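You operate a simulated robot arm through the tools that you are given. There is no shell and no other tool. Be economical: measure what you need, move in short steps, check, and stop when the job is done.

You run a simulated two-armed robot. Do the job below in one go: nothing can be reset, and whatever is moved stays where it is left.

Task
Fit the grey divider where the brown case's label says, close the two open tins and pack them in it. Set down upright: red tin, teal tin.

Only the result counts: the job must be done as asked and must still hold three seconds after the hand-in. Knocking over, shifting, dropping, spilling or breaking anything else fails it.

Robot
Two 7-joint arms with two-finger parallel grippers on one trunk, on a base that drives. Base frame: it is fixed to the floor where the robot stands at the start and does not move with it; the origin is under the middle of the robot, x ahead of it, y to its left, z up. Lengths are in m, angles in rad, forces in N, time in s.
The left shoulder is at the start at [0.05, 0.161, 1.198], the right one opposite. With the tool pointing down near the work surface each hand reaches from about 0.1 to 0.48 m from the robot's upright axis, wherever it stands, measured 20 degrees to its own side. Places, roughly: black tin [0, -2.25, 1.5]; inside of the brown case [0.5, -0.7, 0.9]; red tin [0, -1.25, 1]; teal tin [0, -1.25, 1]. Payload 3.43 kg a hand.
Tool frame (each hand has its own): the origin (TCP) lies between the finger pads and is the grasp point; the fingertips stand 0.03 m ahead of it; z points along the fingers, y is the line along which they close. The gripper opens to 0.094 m. The fingers are 0.028 m wide and 0.01 m thick; the gripper's body (0.05 by 0.096 m) begins 0.055 m behind the TCP.
Orientation is that of the tool frame in the base frame, as a unit quaternion [x, y, z, w]. With the fingers straight down and closing along the base's y, the tool's x points along the base's -x, its y along +y and its z along -z.

Tools
- The arms move only by the tool send_rows. It takes "left_deltas", "right_deltas" or both (then of equal length, played together; a hand with none holds still); each is a list of rows, each a list of 3 entries, a list of its own where there are three numbers: the turn, a rotation vector about the tool's x, y, z in units of 5 degrees (1.0 is 5 degrees), then the shift along the tool's x, y, z in units of 40 mm (1.0 is 40 mm), then the finger opening in m, from 0 to 0.094. In form: [[[wx, wy, wz], [tx, ty, tz], jaw], ...]. A call has 1 to 20 rows; each row shifts and turns the commanded pose from where the row before left it, along the tool's axes as they then stand. A call with a number of a shift or a turn outside -1 to 1 is refused whole. Rows are played at 5 a second. More than 0.05 m and 0.15 rad between two rows, or a gripper value outside its range, and nothing of the call is played. Where a pose cannot be reached the arm comes as near as it can. A force on the tool above 50 N (or 10 N above the force at the start of the call, whichever is more), or a blocked arm, ends the call early, and 0.2 s more pass. The fingers move at their own pace (about 0.045 m/s each) and stop on an object; they squeeze with about 36 N. The grip force told is the motor's: it shows also when the fingers shut on nothing. Time passes only in rows, and 0.2 s behind the last, so rows that do not move let the fingers close. The reply holds the time, the measured pose of the TCP, the force on the tool along the base axes, the opening and the grip force, in the units named above and with some noise, with the torque about the TCP (base axes, N m) and any sound that the robot's microphone picked up, and new pictures: "pictures" is both (left out), scene, wrist or none (wrist: the cameras of the hands that moved).
- Cameras (640 x 400 px; columns grow to the right, rows downward): "scene" is now at [0.1184, -0.0467, 1.3581]; the picture's right is [-0.51, -0.86, 0.00], its down [-0.17, 0.10, -0.98] and it looks along [0.84, -0.50, -0.20] (base axes); focal length 214 px, centre (320, 200). "left" rides on the left gripper at [0.076, -0.014, -0.102] in its tool frame; the picture's right is [0.18, 0.98, 0.00], its down [-0.75, 0.14, -0.64] and it looks along [-0.63, 0.12, 0.77] (tool axes); focal length 243 px, centre (320, 200). "right" rides on the right gripper at [0.076, 0.014, -0.102] in its tool frame; the picture's right is [-0.18, 0.98, 0.00], its down [-0.75, -0.14, -0.64] and it looks along [-0.63, -0.12, 0.77] (tool axes); focal length 243 px, centre (320, 200). There is no depth. A picture from a camera that has moved, and an enlarged one, comes with that camera's place and axes in the base frame and with its lens.
- raise_lower(by): slides the trunk up (or, below 0, down) by that many m; the arms and the scene camera ride with it, the base frame stays. It gives what a move gives, with no picture.
- roll_base(legs): drives the robot by 1 to 6 legs, each [ahead, left, turn to the left] in m, m and rad, along the robot's own axes; the way and the turn of a leg run together, so that a leg with both is an arc; at most 1.5 m and 3.142 rad a leg. The arms and the cameras ride along, it lands a little off, and it stops where it bumps. It gives what a move gives, and a new picture of the scene camera.
- turn_head(pan, tilt): turns the head with the scene camera to pan (to the left, within 1.396 rad either way) and tilt (down, from -0.506 to 1.204), counted from straight ahead of the robot. It gives what a move gives, and a new picture of the scene camera.
- zoom(camera, box): a new picture of the part [left, top, right, bottom] of that camera's present view, enlarged. No time passes.
- close_job(): hands the job in; it is judged then, once.

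Go step by step. Nothing tells you exact positions but the pictures and the camera data: compare them with the known pose of the tool, close in by small moves and look again before you grip or let go. The budget is 120 turns and 260 pictures, counting those below and the enlarged ones. Unless the task says otherwise, let go and move clear before handing in.

The tools are called as a command line: name --argument value ..., lists and objects as JSON in quotes. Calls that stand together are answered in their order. send_rows: Moves the arms, as the interface text tells. Its arguments: {"type":"object","properties":{"left_deltas":{"type":"array"},"right_deltas":{"type":"array"},"pictures":{"type":"string","enum":["both","scene","wrist","none"]}},"required":[]} The other tools are called the same way: raise_lower (by) slides the trunk up or down; roll_base (legs) drives the base; turn_head (pan, tilt) turns the head that bears the scene camera; zoom (camera, box) takes an enlarged picture of a part of a camera's view; close_job () hands the job in.

At the start:

```text
t: 0.0
left_ee_pos: [0.3439, -0.0523, 1.3198]
left_tcp_rot: [-0.001, 1.0, -0.001, 0.0]
left_ft_force: [0.1, -0.1, -0.6]
left_moment: [0.01, 0.0, -0.01]
left_finger_gap: 0.0937
left_grip_force: 0.0
right_ee_pos: [0.3359, -0.4137, 1.3309]
right_tcp_rot: [0.0, 1.0, 0.001, 0.0]
right_ft_force: [0.0, -0.7, 0.0]
right_moment: [0.02, 0.02, 0.03]
right_finger_gap: 0.0938
right_grip_force: 0.0
trunk travel left (down, up): [-0.225, 0.042]
robot x, y, heading: [-0.001, 0.001, 0.001]
head pan, tilt: [-0.532, 0.197]
```

scene: 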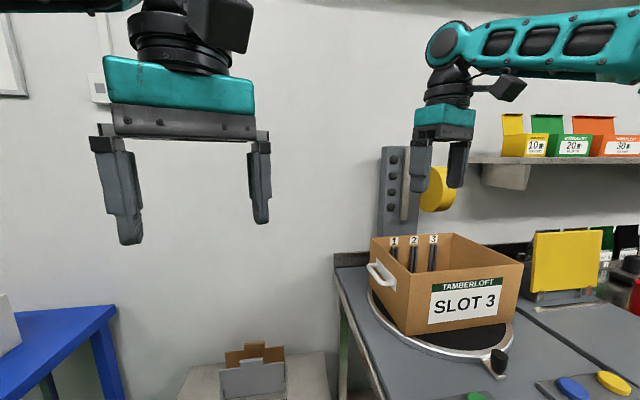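
right: 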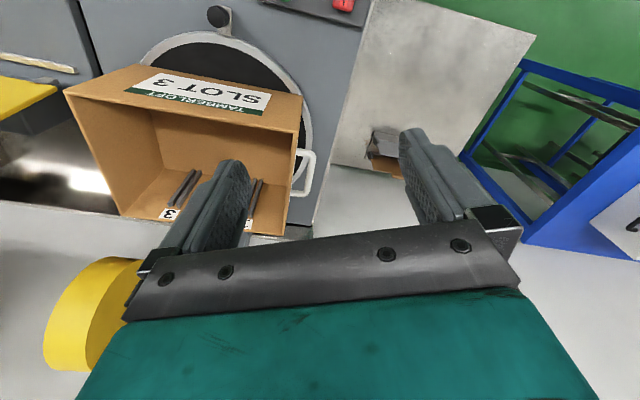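
left: 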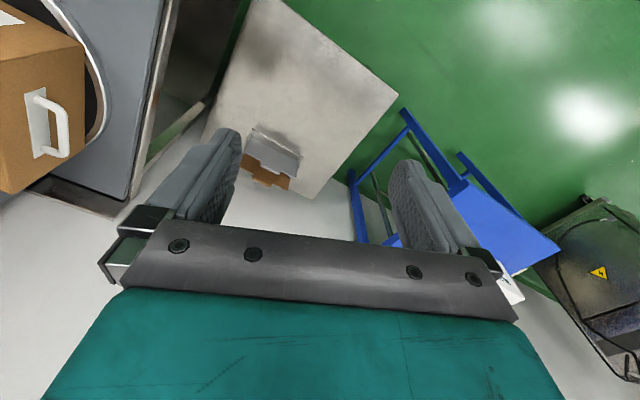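

I see the brown case, labelled SLOT 3, on a turntable, and a grey plate-like thing on a low pedestal. I'll look around for the tins and the divider.

turn_head --pan -1.2 --tilt 0.4

turn_head --pan -0.3 --tilt 0.7

```text
t: 1.1
left_ee_pos: [0.3439, -0.0523, 1.3183]
left_tcp_rot: [0.0, 1.0, -0.001, 0.0]
left_ft_force: [-0.1, 0.6, -0.3]
left_moment: [-0.01, -0.02, -0.01]
left_finger_gap: 0.094
left_grip_force: 0.0
right_ee_pos: [0.3365, -0.4122, 1.3307]
right_tcp_rot: [0.0, 1.0, 0.0, 0.0]
right_ft_force: [0.1, -0.2, 0.1]
right_moment: [-0.02, 0.01, 0.02]
right_finger_gap: 0.0944
right_grip_force: 0.0
trunk travel left (down, up): [-0.225, 0.042]
robot x, y, heading: [-0.0009, 0.0002, 0.001]
head pan, tilt: [-1.201, 0.4]
camera scene: at [0.0718, -0.0857, 1.3393], right [-0.93, -0.36, 0.0], down [-0.14, 0.36, -0.92], along [0.33, -0.86, -0.39], focal length 214 px, centre (320, 200)
```

scene: 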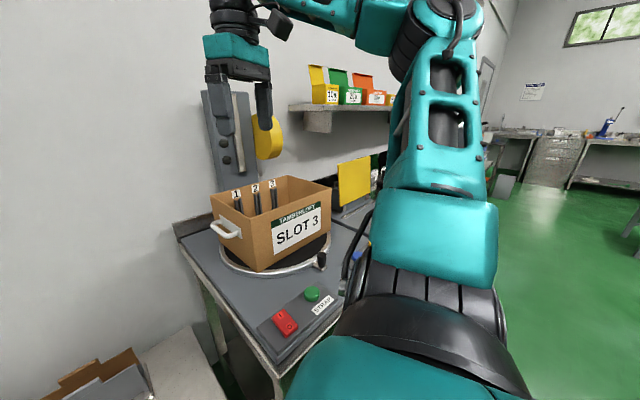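

```text
t: 2.2
left_ee_pos: [0.3427, -0.0524, 1.3191]
left_tcp_rot: [0.0, 1.0, -0.001, 0.0]
left_ft_force: [0.8, -0.4, 0.5]
left_moment: [0.03, -0.01, 0.02]
left_finger_gap: 0.0939
left_grip_force: 0.0
right_ee_pos: [0.3358, -0.4134, 1.3305]
right_tcp_rot: [0.0, 1.0, 0.0, 0.0]
right_ft_force: [-0.1, -0.3, 0.4]
right_moment: [-0.03, -0.03, -0.02]
right_finger_gap: 0.0939
right_grip_force: 0.0
trunk travel left (down, up): [-0.225, 0.042]
robot x, y, heading: [-0.0012, 0.0007, -0.0]
head pan, tilt: [-0.3, 0.7]
camera scene: at [0.1193, -0.0246, 1.3125], right [-0.3, -0.96, 0.0], down [-0.61, 0.19, -0.77], along [0.73, -0.23, -0.64], focal length 214 px, centre (320, 200)
```

scene: 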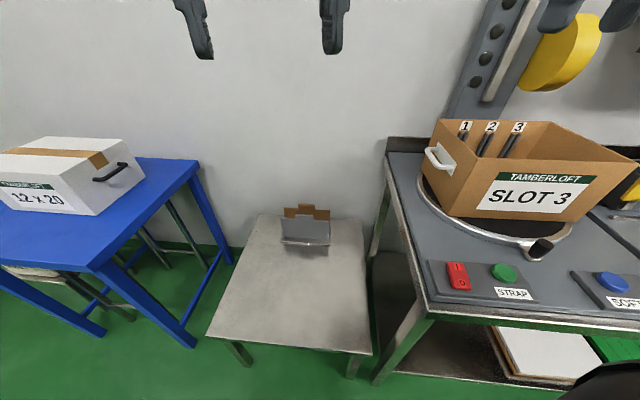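

zoom --camera "scene" --box '[240, 180, 400, 280]'

zoom --camera "scene" --box '[400, 100, 640, 250]'

turn_head --pan -1.396 --tilt 0.2

```text
4.00 times, centred on (320, 230) of scene
camera zoom: at [0.1193, -0.0246, 1.3125], right [-0.3, -0.96, 0.0], down [-0.61, 0.19, -0.77], along [0.73, -0.23, -0.64], focal length 858 px, centre (320, 80)
```

zoom: 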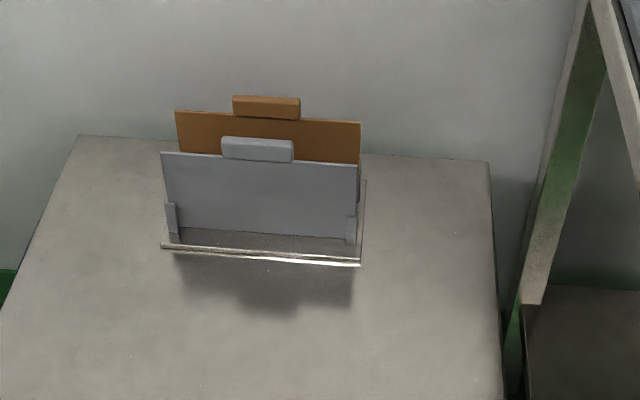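

```text
2.67 times, centred on (520, 175) of scene
camera zoom: at [0.1193, -0.0246, 1.3125], right [-0.3, -0.96, 0.0], down [-0.61, 0.19, -0.77], along [0.73, -0.23, -0.64], focal length 572 px, centre (-213, 267)
```

zoom: 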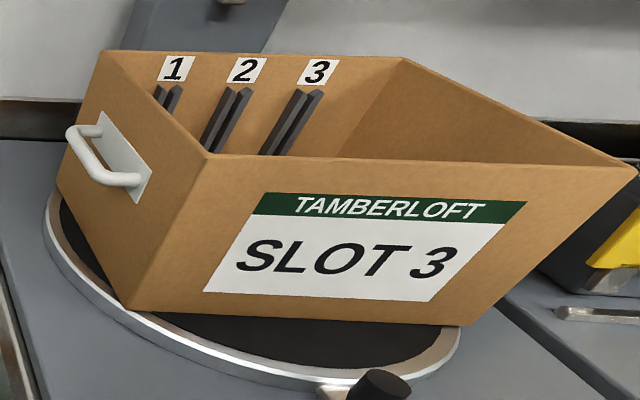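

```text
t: 3.6
left_ee_pos: [0.3422, -0.0511, 1.3191]
left_tcp_rot: [0.0, 1.0, 0.0, -0.001]
left_ft_force: [-0.8, 0.9, -0.1]
left_moment: [0.0, -0.02, -0.02]
left_finger_gap: 0.0941
left_grip_force: 0.0
right_ee_pos: [0.3369, -0.4145, 1.3312]
right_tcp_rot: [-0.001, 1.0, 0.0, 0.0]
right_ft_force: [-0.2, 0.0, 0.1]
right_moment: [0.0, -0.04, 0.01]
right_finger_gap: 0.094
right_grip_force: 0.1
trunk travel left (down, up): [-0.225, 0.042]
robot x, y, heading: [0.0017, 0.0022, -0.001]
head pan, tilt: [-1.396, 0.201]
camera scene: at [0.0545, -0.0912, 1.3578], right [-0.98, -0.17, 0.0], down [-0.03, 0.2, -0.98], along [0.17, -0.96, -0.2], focal length 214 px, centre (320, 200)
```

scene: 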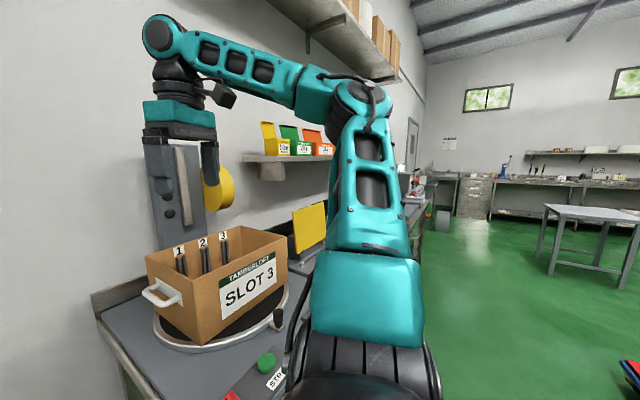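

The grey divider sits in a rack on the low table in front of a brown one. I'll take a second view of it from the left wrist camera.

zoom --camera "left" --box '[200, 80, 360, 180]'

turn_head --pan -0.2 --tilt 1.0

```text
4.00 times, centred on (280, 130) of left
camera zoom: at [0.2667, -0.0665, 1.4217], right [-0.18, 0.98, 0.0], down [0.75, 0.14, 0.64], along [0.63, 0.12, -0.77], focal length 970 px, centre (480, 480)
```

zoom: 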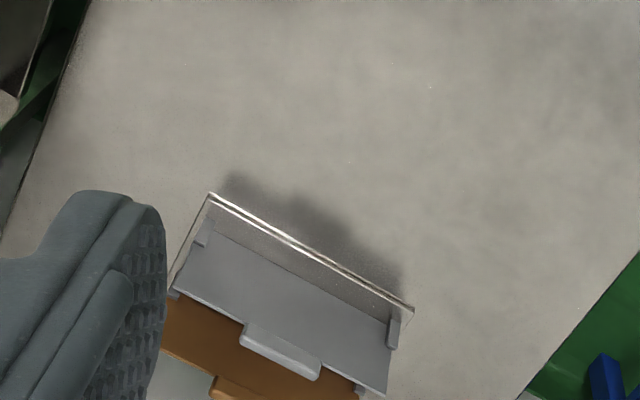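

```text
t: 5.0
left_ee_pos: [0.3449, -0.0521, 1.3172]
left_tcp_rot: [-0.003, 1.0, 0.002, 0.0]
left_ft_force: [34.4, 12.4, -23.6]
left_moment: [-1.59, 2.33, -1.03]
left_finger_gap: 0.0938
left_grip_force: 0.1
right_ee_pos: [0.3359, -0.4135, 1.3315]
right_tcp_rot: [0.0, 1.0, 0.0, 0.0]
right_ft_force: [0.1, 0.6, -1.1]
right_moment: [0.0, 0.02, -0.04]
right_finger_gap: 0.0941
right_grip_force: 0.0
trunk travel left (down, up): [-0.225, 0.042]
robot x, y, heading: [-0.0017, -0.0017, -0.0]
head pan, tilt: [-0.201, 1.0]
camera scene: at [0.1146, -0.0212, 1.3023], right [-0.27, -0.96, 0.0], down [-0.71, 0.2, -0.68], along [0.65, -0.19, -0.73], focal length 214 px, centre (320, 200)
```

scene: 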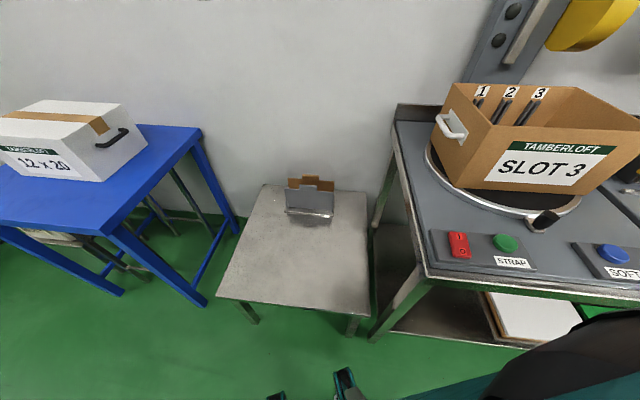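

The divider handle triangulates to about (0.777, -0.157, 0.654), and the room is turned about 23° to the right of the robot. The last head tilt loaded the left arm, so I'll ease the head back. Then I'll turn the robot to face the wall.

turn_head --pan -0.6 --tilt 0.6

roll_base --legs '[[-0.15, 0, 0], [0, 0, -0.395]]'

```text
t: 5.8
left_ee_pos: [0.3427, -0.0523, 1.3186]
left_tcp_rot: [0.001, 1.0, 0.0, 0.0]
left_ft_force: [0.4, -0.7, -0.8]
left_moment: [0.02, -0.01, 0.01]
left_finger_gap: 0.0942
left_grip_force: 0.0
right_ee_pos: [0.337, -0.4131, 1.3316]
right_tcp_rot: [0.0, 1.0, 0.0, 0.0]
right_ft_force: [0.5, 0.2, 0.3]
right_moment: [0.01, -0.03, 0.0]
right_finger_gap: 0.094
right_grip_force: 0.1
trunk travel left (down, up): [-0.225, 0.042]
robot x, y, heading: [0.0029, -0.0002, -0.002]
head pan, tilt: [-0.6, 0.6]
camera scene: at [0.1111, -0.0493, 1.3211], right [-0.56, -0.83, 0.0], down [-0.47, 0.32, -0.82], along [0.68, -0.47, -0.57], focal length 214 px, centre (320, 200)
```

scene: 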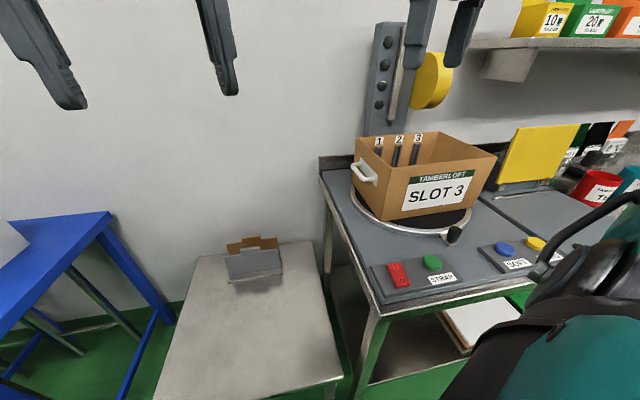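

```text
t: 8.4
left_ee_pos: [0.1458, -0.1795, 1.3194]
left_tcp_rot: [0.195, 0.981, 0.0, -0.001]
left_ft_force: [-0.2, -1.3, -1.1]
left_moment: [-0.01, 0.02, 0.01]
left_finger_gap: 0.0941
left_grip_force: 0.1
right_ee_pos: [0.0042, -0.5098, 1.3322]
right_tcp_rot: [0.195, 0.981, 0.0, -0.001]
right_ft_force: [0.3, -0.5, 0.2]
right_moment: [-0.01, -0.01, 0.01]
right_finger_gap: 0.094
right_grip_force: 0.0
trunk travel left (down, up): [-0.225, 0.042]
robot x, y, heading: [-0.1477, -0.0034, -0.392]
head pan, tilt: [-0.6, 0.6]
camera scene: at [-0.0662, -0.0888, 1.3211], right [-0.84, -0.55, 0.0], down [-0.31, 0.47, -0.83], along [0.45, -0.69, -0.56], focal length 214 px, centre (320, 200)
```

scene: 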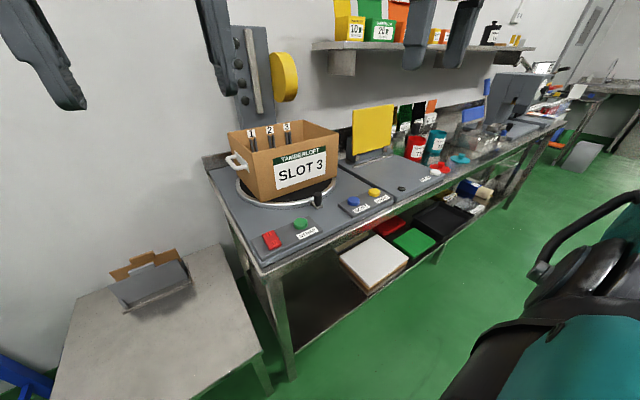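

I can now see the red and teal tins and their lids on the bench. I'll slide right along the bench to look closer.

roll_base --legs '[[0, -0.75, 0]]'

turn_head --pan -0.2 --tilt 0.6

```text
t: 15.3
left_ee_pos: [-0.1343, -0.8644, 1.3199]
left_tcp_rot: [0.193, 0.981, 0.0, 0.001]
left_ft_force: [0.8, 0.7, 1.4]
left_moment: [-0.02, 0.03, 0.02]
left_finger_gap: 0.0942
left_grip_force: 0.1
right_ee_pos: [-0.2764, -1.1953, 1.3304]
right_tcp_rot: [0.192, 0.981, 0.0, 0.001]
right_ft_force: [0.4, 0.2, 0.3]
right_moment: [-0.01, 0.04, -0.01]
right_finger_gap: 0.0939
right_grip_force: 0.1
trunk travel left (down, up): [-0.225, 0.042]
robot x, y, heading: [-0.4302, -0.6834, -0.382]
head pan, tilt: [-0.6, 0.6]
camera scene: at [-0.3475, -0.7743, 1.3211], right [-0.83, -0.55, 0.0], down [-0.31, 0.47, -0.83], along [0.45, -0.69, -0.56], focal length 214 px, centre (320, 200)
```

scene: 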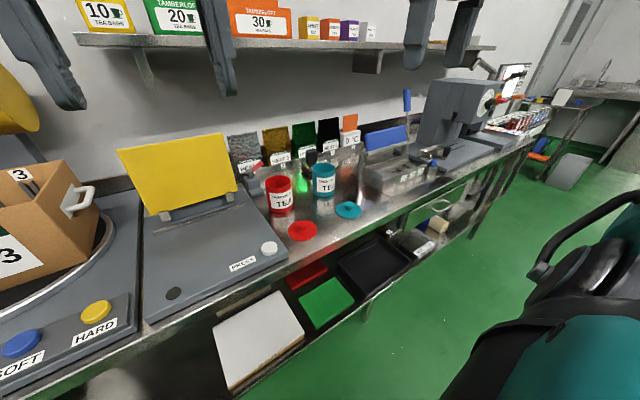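

```text
t: 16.2
left_ee_pos: [-0.1341, -0.8645, 1.3185]
left_tcp_rot: [0.192, 0.981, 0.0, 0.0]
left_ft_force: [-0.3, 0.7, -0.4]
left_moment: [0.03, -0.02, 0.0]
left_finger_gap: 0.094
left_grip_force: 0.0
right_ee_pos: [-0.2765, -1.1966, 1.3307]
right_tcp_rot: [0.193, 0.981, 0.0, 0.001]
right_ft_force: [-0.8, 0.2, 0.1]
right_moment: [0.0, 0.0, -0.01]
right_finger_gap: 0.0939
right_grip_force: 0.0
trunk travel left (down, up): [-0.225, 0.042]
robot x, y, heading: [-0.4336, -0.6883, -0.39]
head pan, tilt: [-0.201, 0.6]
camera scene: at [-0.3227, -0.7495, 1.3211], right [-0.56, -0.83, 0.0], down [-0.47, 0.31, -0.83], along [0.69, -0.46, -0.56], focal length 214 px, centre (320, 200)
```

scene: 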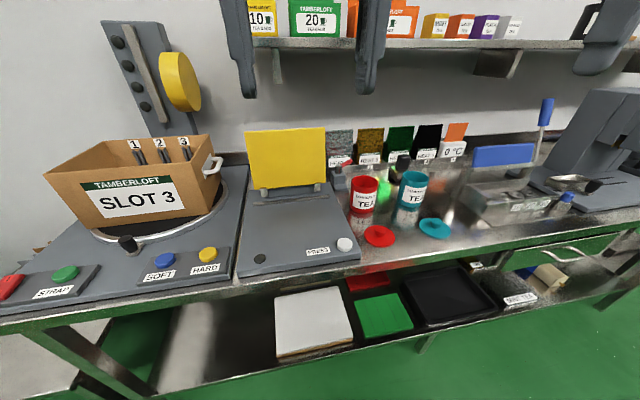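

zoom --camera "scene" --box '[320, 150, 480, 250]'

zoom --camera "scene" --box '[30, 110, 350, 310]'

zoom --camera "left" --box '[0, 0, 640, 400]'

zoom --camera "right" --box '[0, 0, 640, 400]'

```text
4.00 times, centred on (400, 200) of scene
camera zoom: at [-0.3227, -0.7495, 1.3211], right [-0.56, -0.83, 0.0], down [-0.47, 0.31, -0.83], along [0.69, -0.46, -0.56], focal length 858 px, centre (0, 200)
```

zoom: 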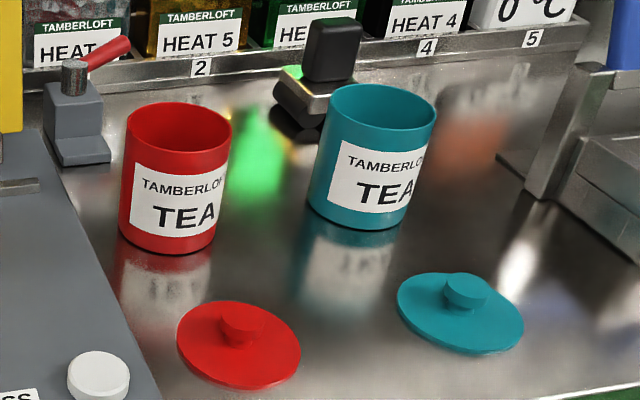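

```text
2.00 times, centred on (190, 210) of scene
camera zoom: at [-0.3227, -0.7495, 1.3211], right [-0.56, -0.83, 0.0], down [-0.47, 0.31, -0.83], along [0.69, -0.46, -0.56], focal length 429 px, centre (580, 180)
```

zoom: 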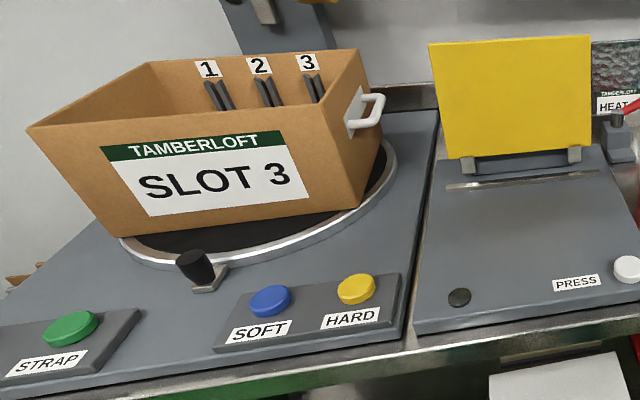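

```text
1.00 times, centred on (320, 200) of left (not enlarged: the box is as wide or as high as the picture)
camera zoom: at [-0.2096, -0.8482, 1.4217], right [0.2, 0.98, 0.0], down [0.75, -0.15, 0.64], along [0.63, -0.13, -0.77], focal length 243 px, centre (320, 200)
```

zoom: 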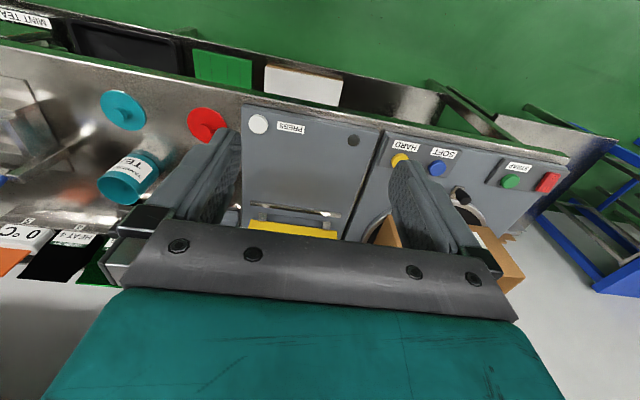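

```text
1.00 times, centred on (320, 200) of right (not enlarged: the box is as wide or as high as the picture)
camera zoom: at [-0.3412, -1.1526, 1.4337], right [0.54, 0.84, 0.0], down [0.64, -0.42, 0.64], along [0.54, -0.35, -0.77], focal length 243 px, centre (320, 200)
```

zoom: 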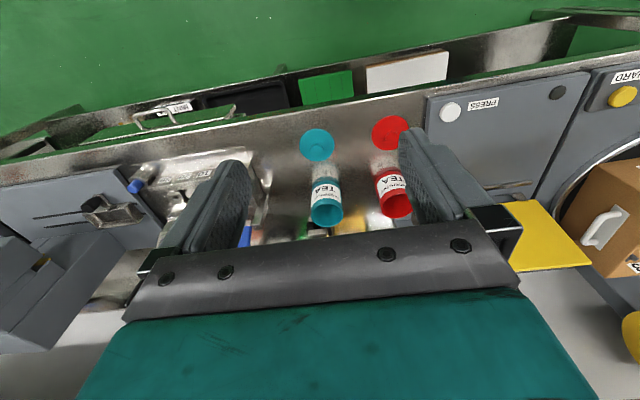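

Both tins are about 87 mm across with rims near z 0.97. Red is at (0.109, -1.216) and teal at (0.038, -1.385), with knobbed lids in front of each. I'll close in on the bench to find how near the base can stand.

roll_base --legs '[[0, -0.14, 0], [0.2, 0, 0]]'

roll_base --legs '[[0.1, 0, 0]]'

```text
t: 19.3
left_ee_pos: [-0.0303, -1.0565, 1.319]
left_tcp_rot: [0.192, 0.981, 0.001, 0.001]
left_ft_force: [0.0, -0.5, 0.3]
left_moment: [-0.02, -0.06, -0.02]
left_finger_gap: 0.0941
left_grip_force: 0.1
right_ee_pos: [-0.1727, -1.3886, 1.3311]
right_tcp_rot: [0.193, 0.981, 0.0, -0.001]
right_ft_force: [-0.6, -0.3, 0.3]
right_moment: [-0.01, -0.04, 0.0]
right_finger_gap: 0.0939
right_grip_force: 0.1
trunk travel left (down, up): [-0.225, 0.042]
robot x, y, heading: [-0.3271, -0.8814, -0.386]
head pan, tilt: [-0.201, 0.6]
stopped in leg 2: the robot was blocked; the commanded pose is now the measured one
camera scene: at [-0.22, -0.943, 1.3214], right [-0.56, -0.83, 0.0], down [-0.47, 0.31, -0.83], along [0.69, -0.46, -0.56], focal length 214 px, centre (320, 200)
```

scene: 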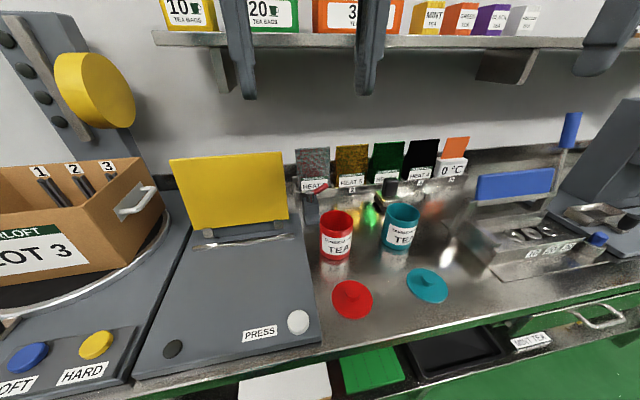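

```text
t: 20.0
left_ee_pos: [-0.0877, -1.0343, 1.3191]
left_tcp_rot: [0.192, 0.981, 0.002, -0.002]
left_ft_force: [2.9, -0.9, -1.7]
left_moment: [0.1, 0.18, 0.0]
left_finger_gap: 0.0941
left_grip_force: 0.0
right_ee_pos: [-0.2301, -1.3643, 1.3305]
right_tcp_rot: [0.193, 0.981, 0.001, -0.002]
right_ft_force: [2.2, -1.6, 0.0]
right_moment: [0.06, 0.17, -0.01]
right_finger_gap: 0.0939
right_grip_force: 0.1
trunk travel left (down, up): [-0.225, 0.042]
robot x, y, heading: [-0.3862, -0.8566, -0.387]
head pan, tilt: [-0.201, 0.6]
stopped in leg 1: the robot was blocked; the commanded pose is now the measured one
camera scene: at [-0.2762, -0.9194, 1.3217], right [-0.56, -0.83, 0.0], down [-0.47, 0.31, -0.83], along [0.69, -0.46, -0.56], focal length 214 px, centre (320, 200)
```

scene: 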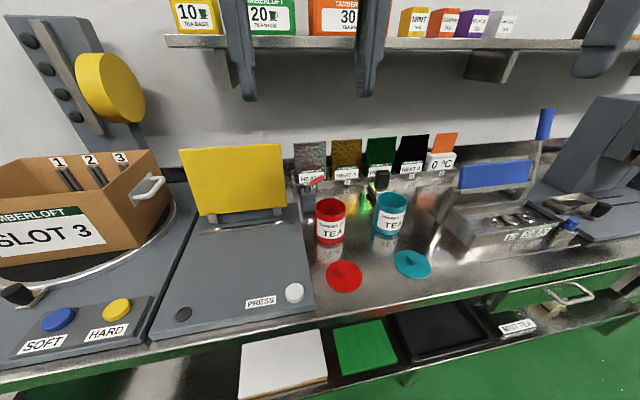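

The base stops at about u = 0.03 m, with u measured toward the wall. Now I'll test how far the right hand reaches with the tool pointing down.

send_rows --right_deltas '[[[0, 0, 0], [0, 0, 1], 0.094], [[0, 0, 0], [0, 0, 1], 0.094], [[0, 0, 0], [0, 0, 1], 0.094], [[0, 0, 0], [0, 0, 1], 0.094], [[0, 0, 0], [0, 0, 1], 0.094], [[0, 0, 0], [-1, 0, 0], 0.094], [[0, 0, 0], [-1, 0, 0], 0.094], [[0, 0, 0], [-1, 0, 0], 0.094], [[0, 0, 0], [-1, 0, 0], 0.094], [[0, 0, 0], [-1, 0, 0], 0.094], [[0, 0, 0], [-1, 0, 0], 0.094]]'

```text
t: 22.4
left_ee_pos: [-0.0871, -1.0339, 1.3188]
left_tcp_rot: [0.194, 0.981, 0.001, -0.002]
left_ft_force: [-0.1, 0.1, -0.8]
left_moment: [0.0, 0.0, -0.01]
left_finger_gap: 0.0939
left_grip_force: 0.1
right_ee_pos: [-0.008, -1.4544, 1.1308]
right_tcp_rot: [0.191, 0.982, 0.001, -0.002]
right_ft_force: [0.8, -0.5, -0.1]
right_moment: [0.02, 0.0, -0.01]
right_finger_gap: 0.0939
right_grip_force: 0.1
trunk travel left (down, up): [-0.225, 0.042]
robot x, y, heading: [-0.3867, -0.8569, -0.39]
head pan, tilt: [-0.201, 0.6]
camera scene: at [-0.2753, -0.9192, 1.3209], right [-0.55, -0.83, 0.0], down [-0.47, 0.31, -0.82], along [0.69, -0.46, -0.57], focal length 214 px, centre (320, 200)
camera right: at [-0.0732, -1.4121, 1.2337], right [0.54, 0.84, 0.0], down [0.65, -0.42, 0.64], along [0.54, -0.35, -0.77], focal length 243 px, centre (320, 200)
```

scene: 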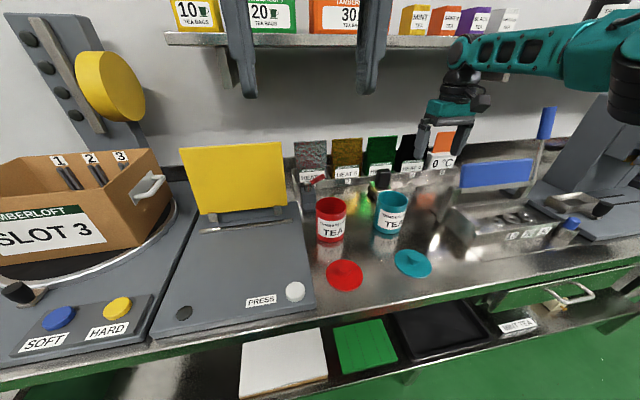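
right: 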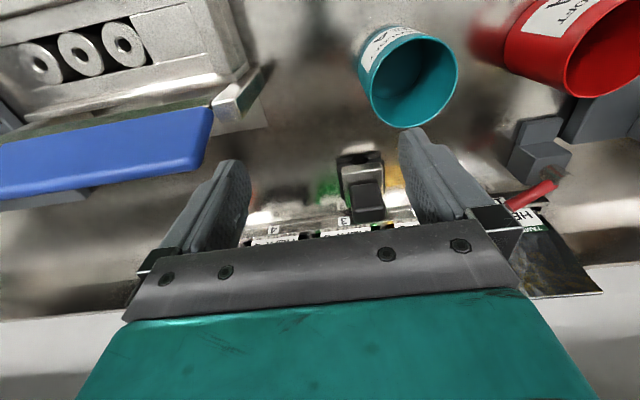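

The hand reaches well over 0.5 m at this height. I'll move the left hand out of the way and bring the right hand above the red lid.

send_rows --left_deltas '[[[0, 0, 0], [0, 1, 0], 0.094], [[0, 0, 0], [0, 1, 0], 0.094], [[0, 0, 0], [0, 1, 0], 0.094], [[0, 0, 0], [0, 1, 0], 0.094], [[0, 0, 0], [0, 1, 0], 0.094], [[0, 0, 0], [0, 1, 0], 0.094], [[0, 0, 0], [0, 0, 0], 0.094], [[0, 0, 0], [0, 0, 0], 0.094], [[0, 0, 0], [0, 0, 0], 0.094], [[0, 0, 0], [0, 0, 0], 0.094], [[0, 0, 0], [0, 0, 0], 0.094]]' --right_deltas '[[[0, 0, 0], [1, 0, 0], 0.094], [[0, 0, 0], [1, 0, 0], 0.094], [[0, 0, 0], [1, 0, 0], 0.094], [[0, 0, 0], [0.59, 0, 0], 0.094], [[0, 0, 0], [0, 1, 0], 0.094], [[0, 0, 0], [0, 1, 0], 0.094], [[0, 0, 0], [0, 1, 0], 0.094], [[0, 0, 0], [0, 1, 0], 0.094], [[0, 0, 0], [0, 1, 0], 0.094], [[0, 0, 0], [0, 1, 0], 0.094], [[0, 0, 0], [0, 0.78, 0], 0.094]]' --pictures "both"

```text
t: 24.8
left_ee_pos: [0.0033, -0.8136, 1.3176]
left_tcp_rot: [0.193, 0.981, 0.0, 0.0]
left_ft_force: [0.7, 0.4, -0.3]
left_moment: [-0.01, 0.0, -0.01]
left_finger_gap: 0.0938
left_grip_force: 0.1
right_ee_pos: [-0.0384, -1.1498, 1.1311]
right_tcp_rot: [0.194, 0.981, 0.0, -0.001]
right_ft_force: [0.0, -0.2, -0.5]
right_moment: [0.01, 0.02, 0.02]
right_finger_gap: 0.0937
right_grip_force: 0.1
trunk travel left (down, up): [-0.225, 0.042]
robot x, y, heading: [-0.3859, -0.8549, -0.389]
head pan, tilt: [-0.201, 0.6]
camera scene: at [-0.2759, -0.9192, 1.321], right [-0.56, -0.83, 0.0], down [-0.47, 0.31, -0.82], along [0.69, -0.46, -0.57], focal length 214 px, centre (320, 200)
camera right: at [-0.1029, -1.1064, 1.2343], right [0.54, 0.84, 0.0], down [0.64, -0.42, 0.64], along [0.54, -0.35, -0.77], focal length 243 px, centre (320, 200)
camera left: at [-0.0736, -0.7971, 1.421], right [0.2, 0.98, 0.0], down [0.75, -0.16, 0.64], along [0.63, -0.13, -0.77], focal length 243 px, centre (320, 200)
```

scene: 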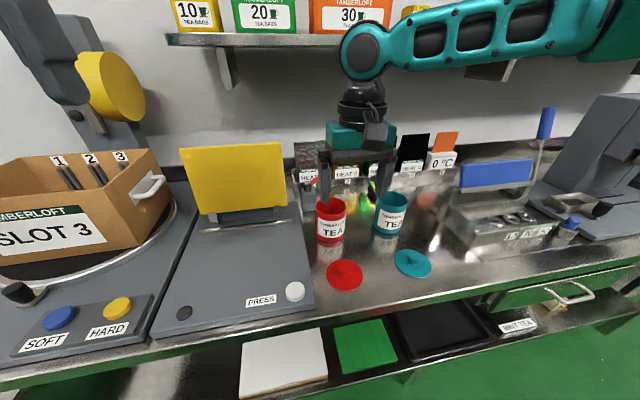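
right: 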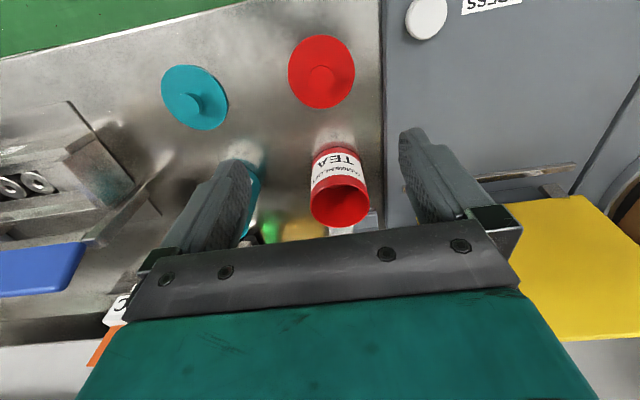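
left: 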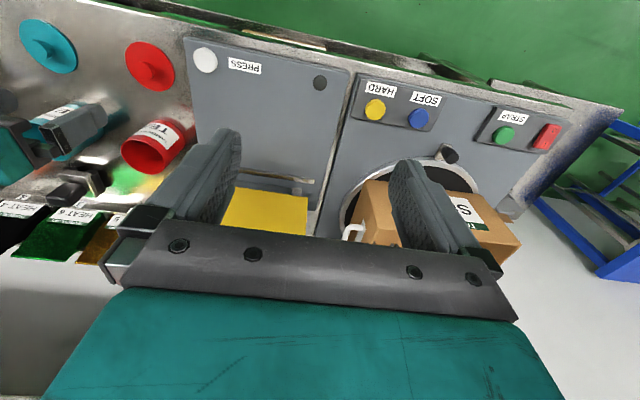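

The knob is about at (-0.032, -1.147, 0.885). I'll lower the right hand over it with a narrower opening.

send_rows --right_deltas '[[[0, 0, 0], [-0.1, 0.1, 1], 0.06], [[0, 0, 0], [0, 0, 1], 0.06], [[0, 0, 0], [0, 0, 1], 0.06], [[0, 0, 0], [0, 0, 1], 0.06], [[0, 0, 0], [0, 0, 0.5], 0.06]]'

zoom --camera "scene" --box '[280, 180, 440, 280]'

```text
t: 26.0
left_ee_pos: [0.0007, -0.8132, 1.3185]
left_tcp_rot: [0.194, 0.981, 0.0, -0.001]
left_ft_force: [0.4, 0.7, -0.7]
left_moment: [0.02, -0.01, 0.0]
left_finger_gap: 0.0938
left_grip_force: 0.1
right_ee_pos: [-0.0483, -1.1608, 0.9609]
right_tcp_rot: [0.192, 0.981, 0.001, 0.0]
right_ft_force: [-0.1, 0.1, -0.4]
right_moment: [0.02, 0.02, -0.03]
right_finger_gap: 0.0602
right_grip_force: 0.0
right hand out of reach, approached as far as the arm can: row 4, 5
trunk travel left (down, up): [-0.225, 0.042]
robot x, y, heading: [-0.3836, -0.8582, -0.39]
head pan, tilt: [-0.201, 0.6]
camera scene: at [-0.2764, -0.9193, 1.3211], right [-0.56, -0.83, 0.0], down [-0.47, 0.31, -0.82], along [0.69, -0.46, -0.57], focal length 214 px, centre (320, 200)
camera right: at [-0.114, -1.1182, 1.0634], right [0.54, 0.84, 0.0], down [0.64, -0.42, 0.64], along [0.54, -0.35, -0.77], focal length 243 px, centre (320, 200)
```

scene: 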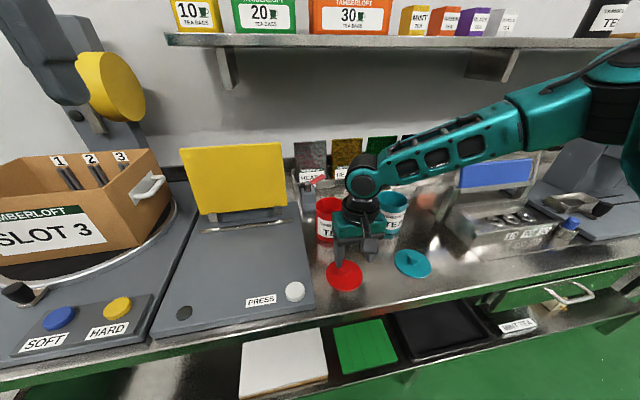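
right: 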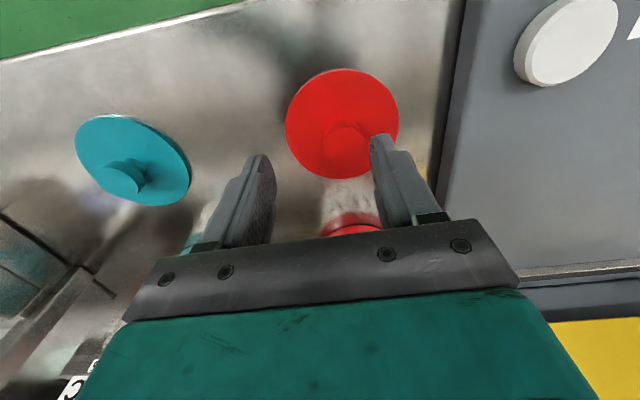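

```text
4.00 times, centred on (360, 230) of scene
camera zoom: at [-0.2764, -0.9193, 1.3211], right [-0.56, -0.83, 0.0], down [-0.47, 0.31, -0.82], along [0.69, -0.46, -0.57], focal length 858 px, centre (160, 80)
```

zoom: 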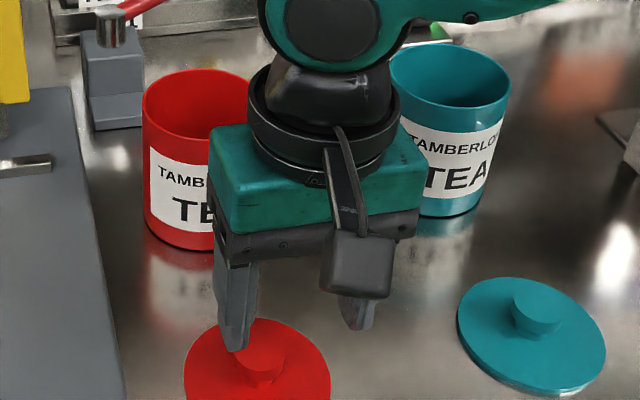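

Out of reach at this height, so I'll lift the hand and lower the trunk to bring the arm into range.

send_rows --right_deltas '[[[0, 0, 0], [0, 0, -1], 0.06], [[0, 0, 0], [0, 0, -1], 0.06], [[0, 0, 0], [0, 0, -1], 0.06], [[0, 0, 0], [0, 0, -1], 0.06]]' --pictures "none"

raise_lower --by -0.15

```text
t: 27.0
left_ee_pos: [0.0008, -0.8124, 1.3172]
left_tcp_rot: [0.194, 0.981, 0.0, 0.0]
left_ft_force: [-0.1, -0.5, 0.4]
left_moment: [0.03, 0.01, -0.01]
left_finger_gap: 0.094
left_grip_force: 0.0
right_ee_pos: [-0.0486, -1.1611, 1.1198]
right_tcp_rot: [0.192, 0.981, 0.0, -0.001]
right_ft_force: [-0.1, 0.0, 0.9]
right_moment: [0.01, 0.02, 0.04]
right_finger_gap: 0.0601
right_grip_force: 0.1
trunk travel left (down, up): [-0.225, 0.042]
robot x, y, heading: [-0.3832, -0.8563, -0.387]
head pan, tilt: [-0.201, 0.6]
```

```text
t: 28.8
left_ee_pos: [0.0022, -0.8123, 1.1683]
left_tcp_rot: [0.193, 0.981, 0.0, -0.001]
left_ft_force: [-0.5, 0.2, -0.2]
left_moment: [-0.01, 0.0, -0.03]
left_finger_gap: 0.0938
left_grip_force: 0.0
right_ee_pos: [-0.0488, -1.161, 0.9687]
right_tcp_rot: [0.194, 0.981, 0.0, 0.0]
right_ft_force: [0.1, 0.1, 0.2]
right_moment: [-0.01, -0.02, 0.01]
right_finger_gap: 0.0599
right_grip_force: 0.0
trunk travel left (down, up): [-0.075, 0.192]
robot x, y, heading: [-0.3861, -0.8568, -0.387]
head pan, tilt: [-0.201, 0.6]
```

send_rows --right_deltas '[[[0, 0, 0], [-0.31, 0.43, 0], 0.06], [[0, 0, 0], [0, 0, 0.6], 0.06], [[0, 0, 0], [0, 0, 0.5], 0.06]]'

zoom --camera "scene" --box '[270, 100, 430, 200]'

```text
t: 29.6
left_ee_pos: [0.0016, -0.8127, 1.1681]
left_tcp_rot: [0.192, 0.981, 0.0, 0.0]
left_ft_force: [-0.4, -0.3, 0.1]
left_moment: [-0.02, -0.03, 0.0]
left_finger_gap: 0.0939
left_grip_force: 0.1
right_ee_pos: [-0.0307, -1.1498, 0.9243]
right_tcp_rot: [0.194, 0.981, 0.0, 0.0]
right_ft_force: [0.1, -0.1, 0.1]
right_moment: [-0.01, 0.02, -0.01]
right_finger_gap: 0.0598
right_grip_force: 0.1
trunk travel left (down, up): [-0.075, 0.192]
robot x, y, heading: [-0.3881, -0.8559, -0.391]
head pan, tilt: [-0.201, 0.6]
camera scene: at [-0.2764, -0.9193, 1.1711], right [-0.56, -0.83, 0.0], down [-0.47, 0.31, -0.82], along [0.69, -0.46, -0.57], focal length 214 px, centre (320, 200)
camera right: at [-0.096, -1.1062, 1.0279], right [0.54, 0.84, 0.0], down [0.64, -0.42, 0.64], along [0.54, -0.35, -0.77], focal length 243 px, centre (320, 200)
```

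scene: 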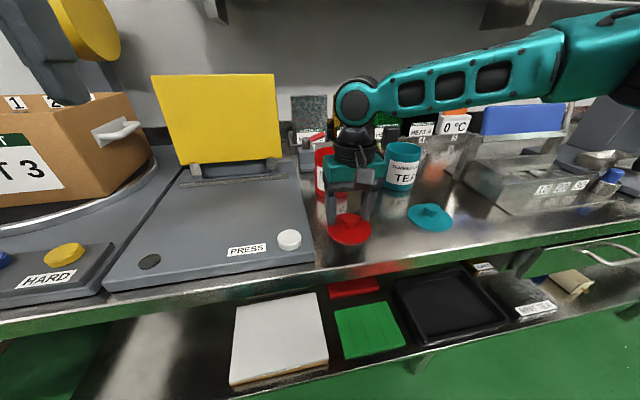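
right: 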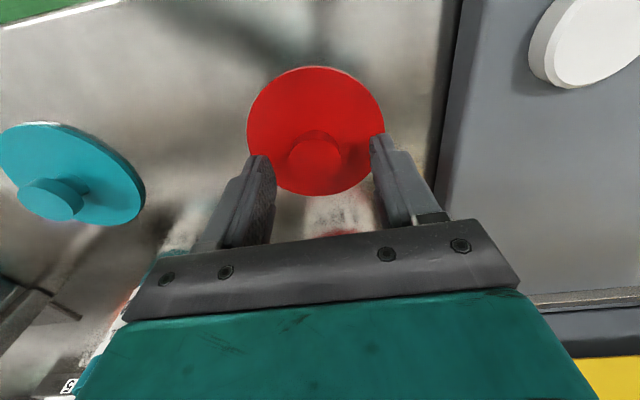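

```text
4.00 times, centred on (350, 150) of scene
camera zoom: at [-0.2764, -0.9193, 1.1711], right [-0.56, -0.83, 0.0], down [-0.47, 0.31, -0.82], along [0.69, -0.46, -0.57], focal length 858 px, centre (200, 400)
```

zoom: 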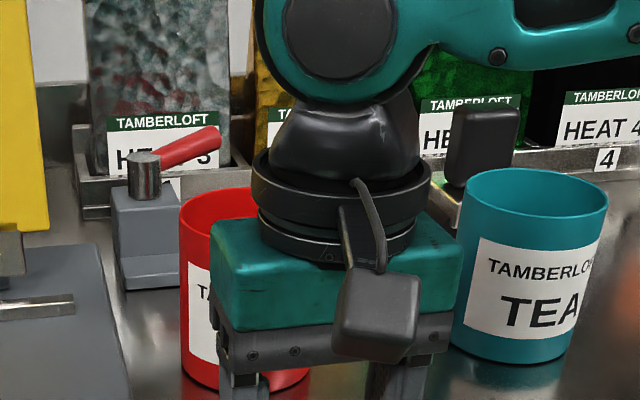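

Knob is well centred between the fingers. Lowering slightly and closing.

send_rows --right_deltas '[[[0, 0, 0], [0, -0.05, 0.3], 0.06], [[0, 0, 0], [0, 0, 0.25], 0.06], [[0, 0, 0], [0, 0, 0], 0.06]]' --pictures "wrist"

zoom --camera "scene" --box '[290, 170, 410, 270]'

```text
t: 30.2
left_ee_pos: [0.0002, -0.8119, 1.1691]
left_tcp_rot: [0.194, 0.981, 0.0, 0.001]
left_ft_force: [0.1, -0.5, -0.3]
left_moment: [0.0, 0.02, 0.0]
left_finger_gap: 0.0941
left_grip_force: 0.1
right_ee_pos: [-0.0292, -1.1505, 0.9145]
right_tcp_rot: [0.193, 0.981, 0.001, 0.009]
right_ft_force: [-7.2, 1.6, 22.3]
right_moment: [-0.03, 0.53, 0.0]
right_finger_gap: 0.0601
right_grip_force: 0.1
trunk travel left (down, up): [-0.075, 0.192]
robot x, y, heading: [-0.3815, -0.8605, -0.389]
head pan, tilt: [-0.201, 0.6]
stopped in row 3 (right hand): the force on the tool passed its limit at 54 N (the readings are from after the stop); the commanded pose is now the measured one
camera right: at [-0.0966, -1.1074, 1.0156], right [0.54, 0.84, 0.01], down [0.63, -0.41, 0.66], along [0.55, -0.35, -0.76], focal length 243 px, centre (320, 200)
```

right: 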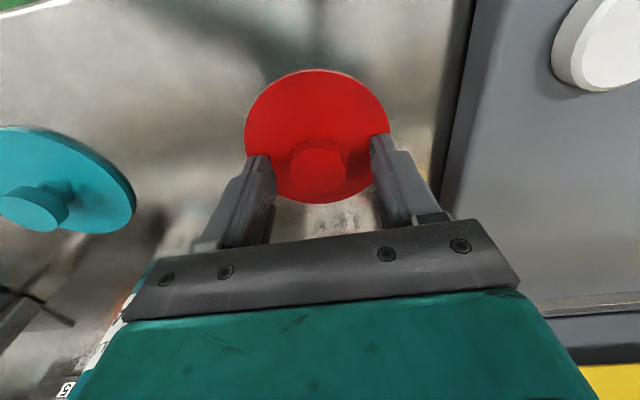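

```text
4.00 times, centred on (350, 220) of scene
camera zoom: at [-0.278, -0.9185, 1.1714], right [-0.56, -0.83, 0.0], down [-0.47, 0.31, -0.83], along [0.69, -0.46, -0.56], focal length 858 px, centre (200, 120)
```

zoom: 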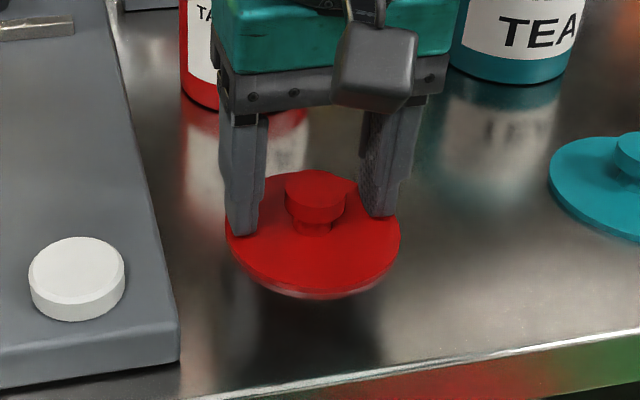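

Fingertips rest on the lid disc at about z 0.884. Backing off 3 mm and closing on the knob.

send_rows --right_deltas '[[[0, 0, 0], [0, 0, -0.08], 0.06], [[0, 0, 0], [0, 0, 0], 0.0], [[0, 0, 0], [0, 0, 0], 0.0], [[0, 0, 0], [0, 0, 0], 0.0], [[0, 0, 0], [0, 0, 0], 0.0]]' --pictures "none"

send_rows --right_deltas '[[[0, 0, 0], [0, 0, -0.6], 0.0], [[0, 0, 0], [0, 0, -1], 0.0]]' --pictures "both"

```text
t: 31.4
left_ee_pos: [0.0016, -0.8123, 1.1684]
left_tcp_rot: [0.194, 0.981, 0.0, 0.001]
left_ft_force: [-0.6, 0.4, -0.6]
left_moment: [0.02, 0.0, 0.0]
left_finger_gap: 0.0941
left_grip_force: 0.1
right_ee_pos: [-0.0293, -1.1498, 0.9147]
right_tcp_rot: [0.194, 0.981, 0.001, 0.009]
right_ft_force: [4.7, 3.5, 15.2]
right_moment: [0.0, 0.07, -0.07]
right_finger_gap: 0.0273
right_grip_force: 36.0
trunk travel left (down, up): [-0.075, 0.192]
robot x, y, heading: [-0.3863, -0.8581, -0.389]
head pan, tilt: [-0.201, 0.6]
```

```text
t: 32.0
left_ee_pos: [0.0014, -0.8129, 1.1682]
left_tcp_rot: [0.195, 0.981, 0.0, 0.001]
left_ft_force: [0.5, -0.4, 0.4]
left_moment: [0.02, -0.03, 0.0]
left_finger_gap: 0.0941
left_grip_force: 0.1
right_ee_pos: [-0.0319, -1.1513, 0.9758]
right_tcp_rot: [0.193, 0.981, 0.0, 0.007]
right_ft_force: [0.2, -0.6, 0.0]
right_moment: [-0.05, 0.02, -0.02]
right_finger_gap: 0.0
right_grip_force: 32.8
trunk travel left (down, up): [-0.075, 0.192]
robot x, y, heading: [-0.3847, -0.8542, -0.386]
head pan, tilt: [-0.201, 0.6]
camera scene: at [-0.2768, -0.9193, 1.171], right [-0.56, -0.83, 0.0], down [-0.47, 0.31, -0.83], along [0.69, -0.46, -0.56], focal length 214 px, centre (320, 200)
camera right: at [-0.097, -1.1087, 1.0772], right [0.54, 0.84, 0.0], down [0.64, -0.41, 0.65], along [0.55, -0.35, -0.76], focal length 243 px, centre (320, 200)
```

scene: 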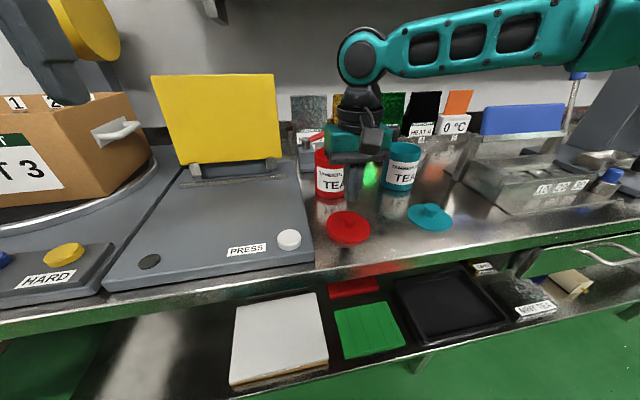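
right: 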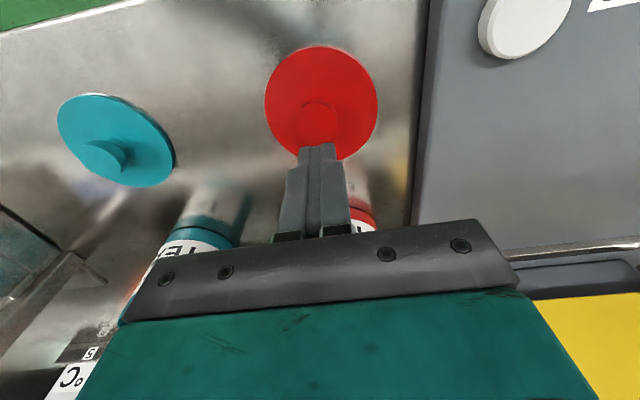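

The fingers slipped off the knob on lifting. I'll measure its position again.

zoom --camera "scene" --box '[300, 190, 400, 260]'

zoom --camera "right" --box '[240, 20, 400, 170]'

```text
5.71 times, centred on (350, 225) of scene
camera zoom: at [-0.2768, -0.9193, 1.171], right [-0.56, -0.83, 0.0], down [-0.47, 0.31, -0.83], along [0.69, -0.46, -0.56], focal length 1226 px, centre (149, 57)
```

zoom: 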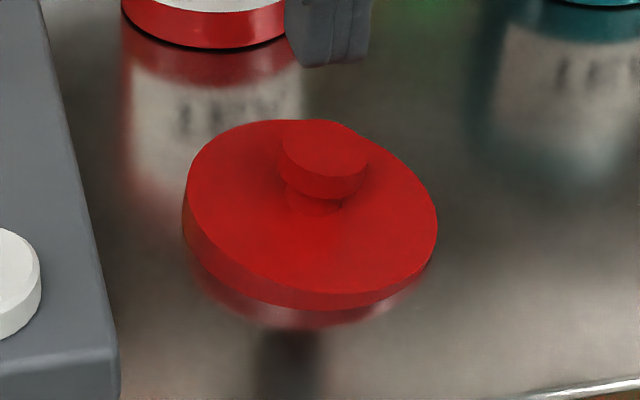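

```text
2.67 times, centred on (320, 95) of right
camera zoom: at [-0.097, -1.1087, 1.0772], right [0.54, 0.84, 0.0], down [0.64, -0.41, 0.65], along [0.55, -0.35, -0.76], focal length 647 px, centre (320, 480)
```

zoom: 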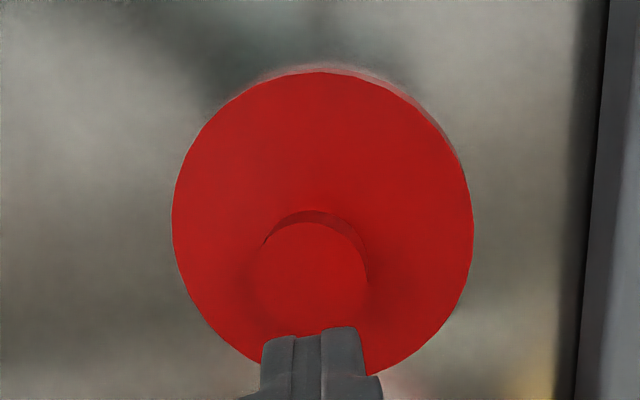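

The knob cap's centre is (-0.040, -1.1475) with its top at z 0.914, about 1 cm nearer than I took it. Regrasping centred.

send_rows --right_deltas '[[[0.03, 0.16, 0], [0.22, 0, 0], 0.06], [[0, 0, 0], [0, 0, 0.7], 0.06], [[0, 0, 0], [0, 0, 0.7], 0.06], [[0, 0, 0], [0, 0, 0], 0.06]]' --pictures "wrist"

```text
t: 33.0
left_ee_pos: [0.001, -0.8128, 1.169]
left_tcp_rot: [0.194, 0.981, 0.0, -0.001]
left_ft_force: [1.3, 0.5, -0.7]
left_moment: [-0.02, 0.01, 0.02]
left_finger_gap: 0.0938
left_grip_force: 0.0
right_ee_pos: [-0.0389, -1.148, 0.9228]
right_tcp_rot: [0.194, 0.981, 0.0, 0.0]
right_ft_force: [-0.4, 0.3, 0.6]
right_moment: [0.0, 0.02, -0.01]
right_finger_gap: 0.06
right_grip_force: 0.1
trunk travel left (down, up): [-0.075, 0.192]
robot x, y, heading: [-0.3839, -0.8503, -0.389]
head pan, tilt: [-0.201, 0.6]
camera right: at [-0.1035, -1.1051, 1.0245], right [0.54, 0.84, 0.0], down [0.64, -0.42, 0.64], along [0.54, -0.35, -0.77], focal length 243 px, centre (320, 200)
```

right: 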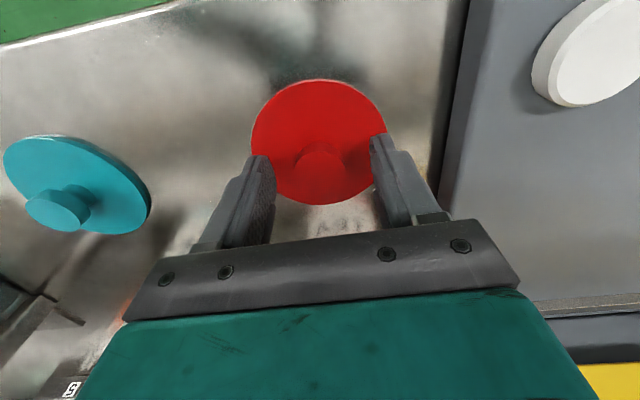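

send_rows --right_deltas '[[[0, 0, 0], [0.12, 0.04, 0.13], 0.06], [[0, 0, 0], [0, 0, 0], 0.0], [[0, 0, 0], [0, 0, 0], 0.0], [[0, 0, 0], [0, 0, 0], 0.0], [[0, 0, 0], [0, 0, 0], 0.0], [[0, 0, 0], [0, 0, -0.5], 0.0], [[0, 0, 0], [0, 0, -1], 0.0]]' --pictures "both"

```text
t: 34.6
left_ee_pos: [0.0013, -0.813, 1.1688]
left_tcp_rot: [0.194, 0.981, -0.001, 0.0]
left_ft_force: [0.7, -0.8, 0.0]
left_moment: [0.0, 0.01, 0.01]
left_finger_gap: 0.0938
left_grip_force: 0.0
right_ee_pos: [-0.0425, -1.1438, 0.9761]
right_tcp_rot: [0.193, 0.981, 0.0, 0.0]
right_ft_force: [-0.8, -0.6, 0.5]
right_moment: [0.05, -0.02, 0.0]
right_finger_gap: 0.0272
right_grip_force: 35.9
trunk travel left (down, up): [-0.075, 0.192]
robot x, y, heading: [-0.3854, -0.8523, -0.392]
head pan, tilt: [-0.201, 0.6]
camera scene: at [-0.2768, -0.9192, 1.1711], right [-0.56, -0.83, 0.0], down [-0.47, 0.31, -0.83], along [0.69, -0.46, -0.56], focal length 214 px, centre (320, 200)
camera right: at [-0.1075, -1.1021, 1.0794], right [0.54, 0.84, 0.0], down [0.64, -0.42, 0.64], along [0.54, -0.35, -0.77], focal length 243 px, centre (320, 200)
```

scene: 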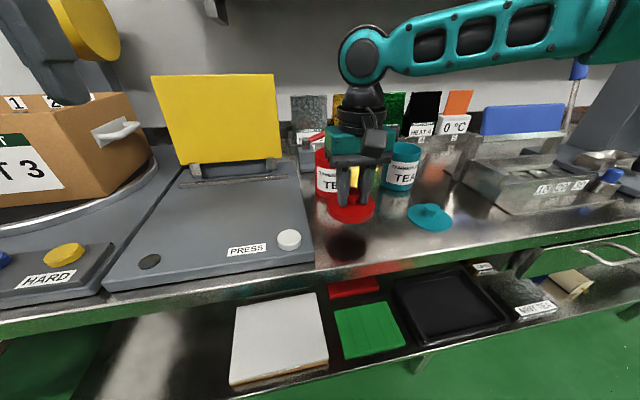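
right: 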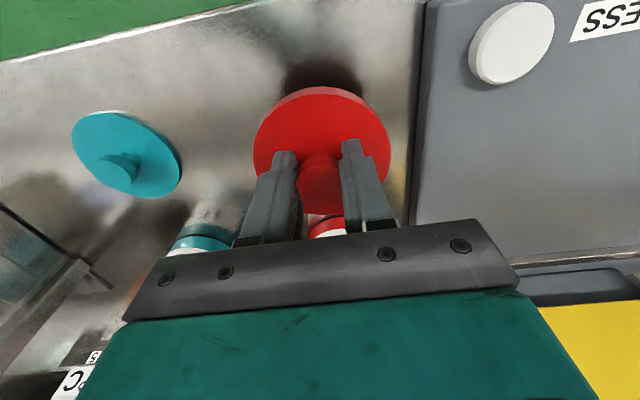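

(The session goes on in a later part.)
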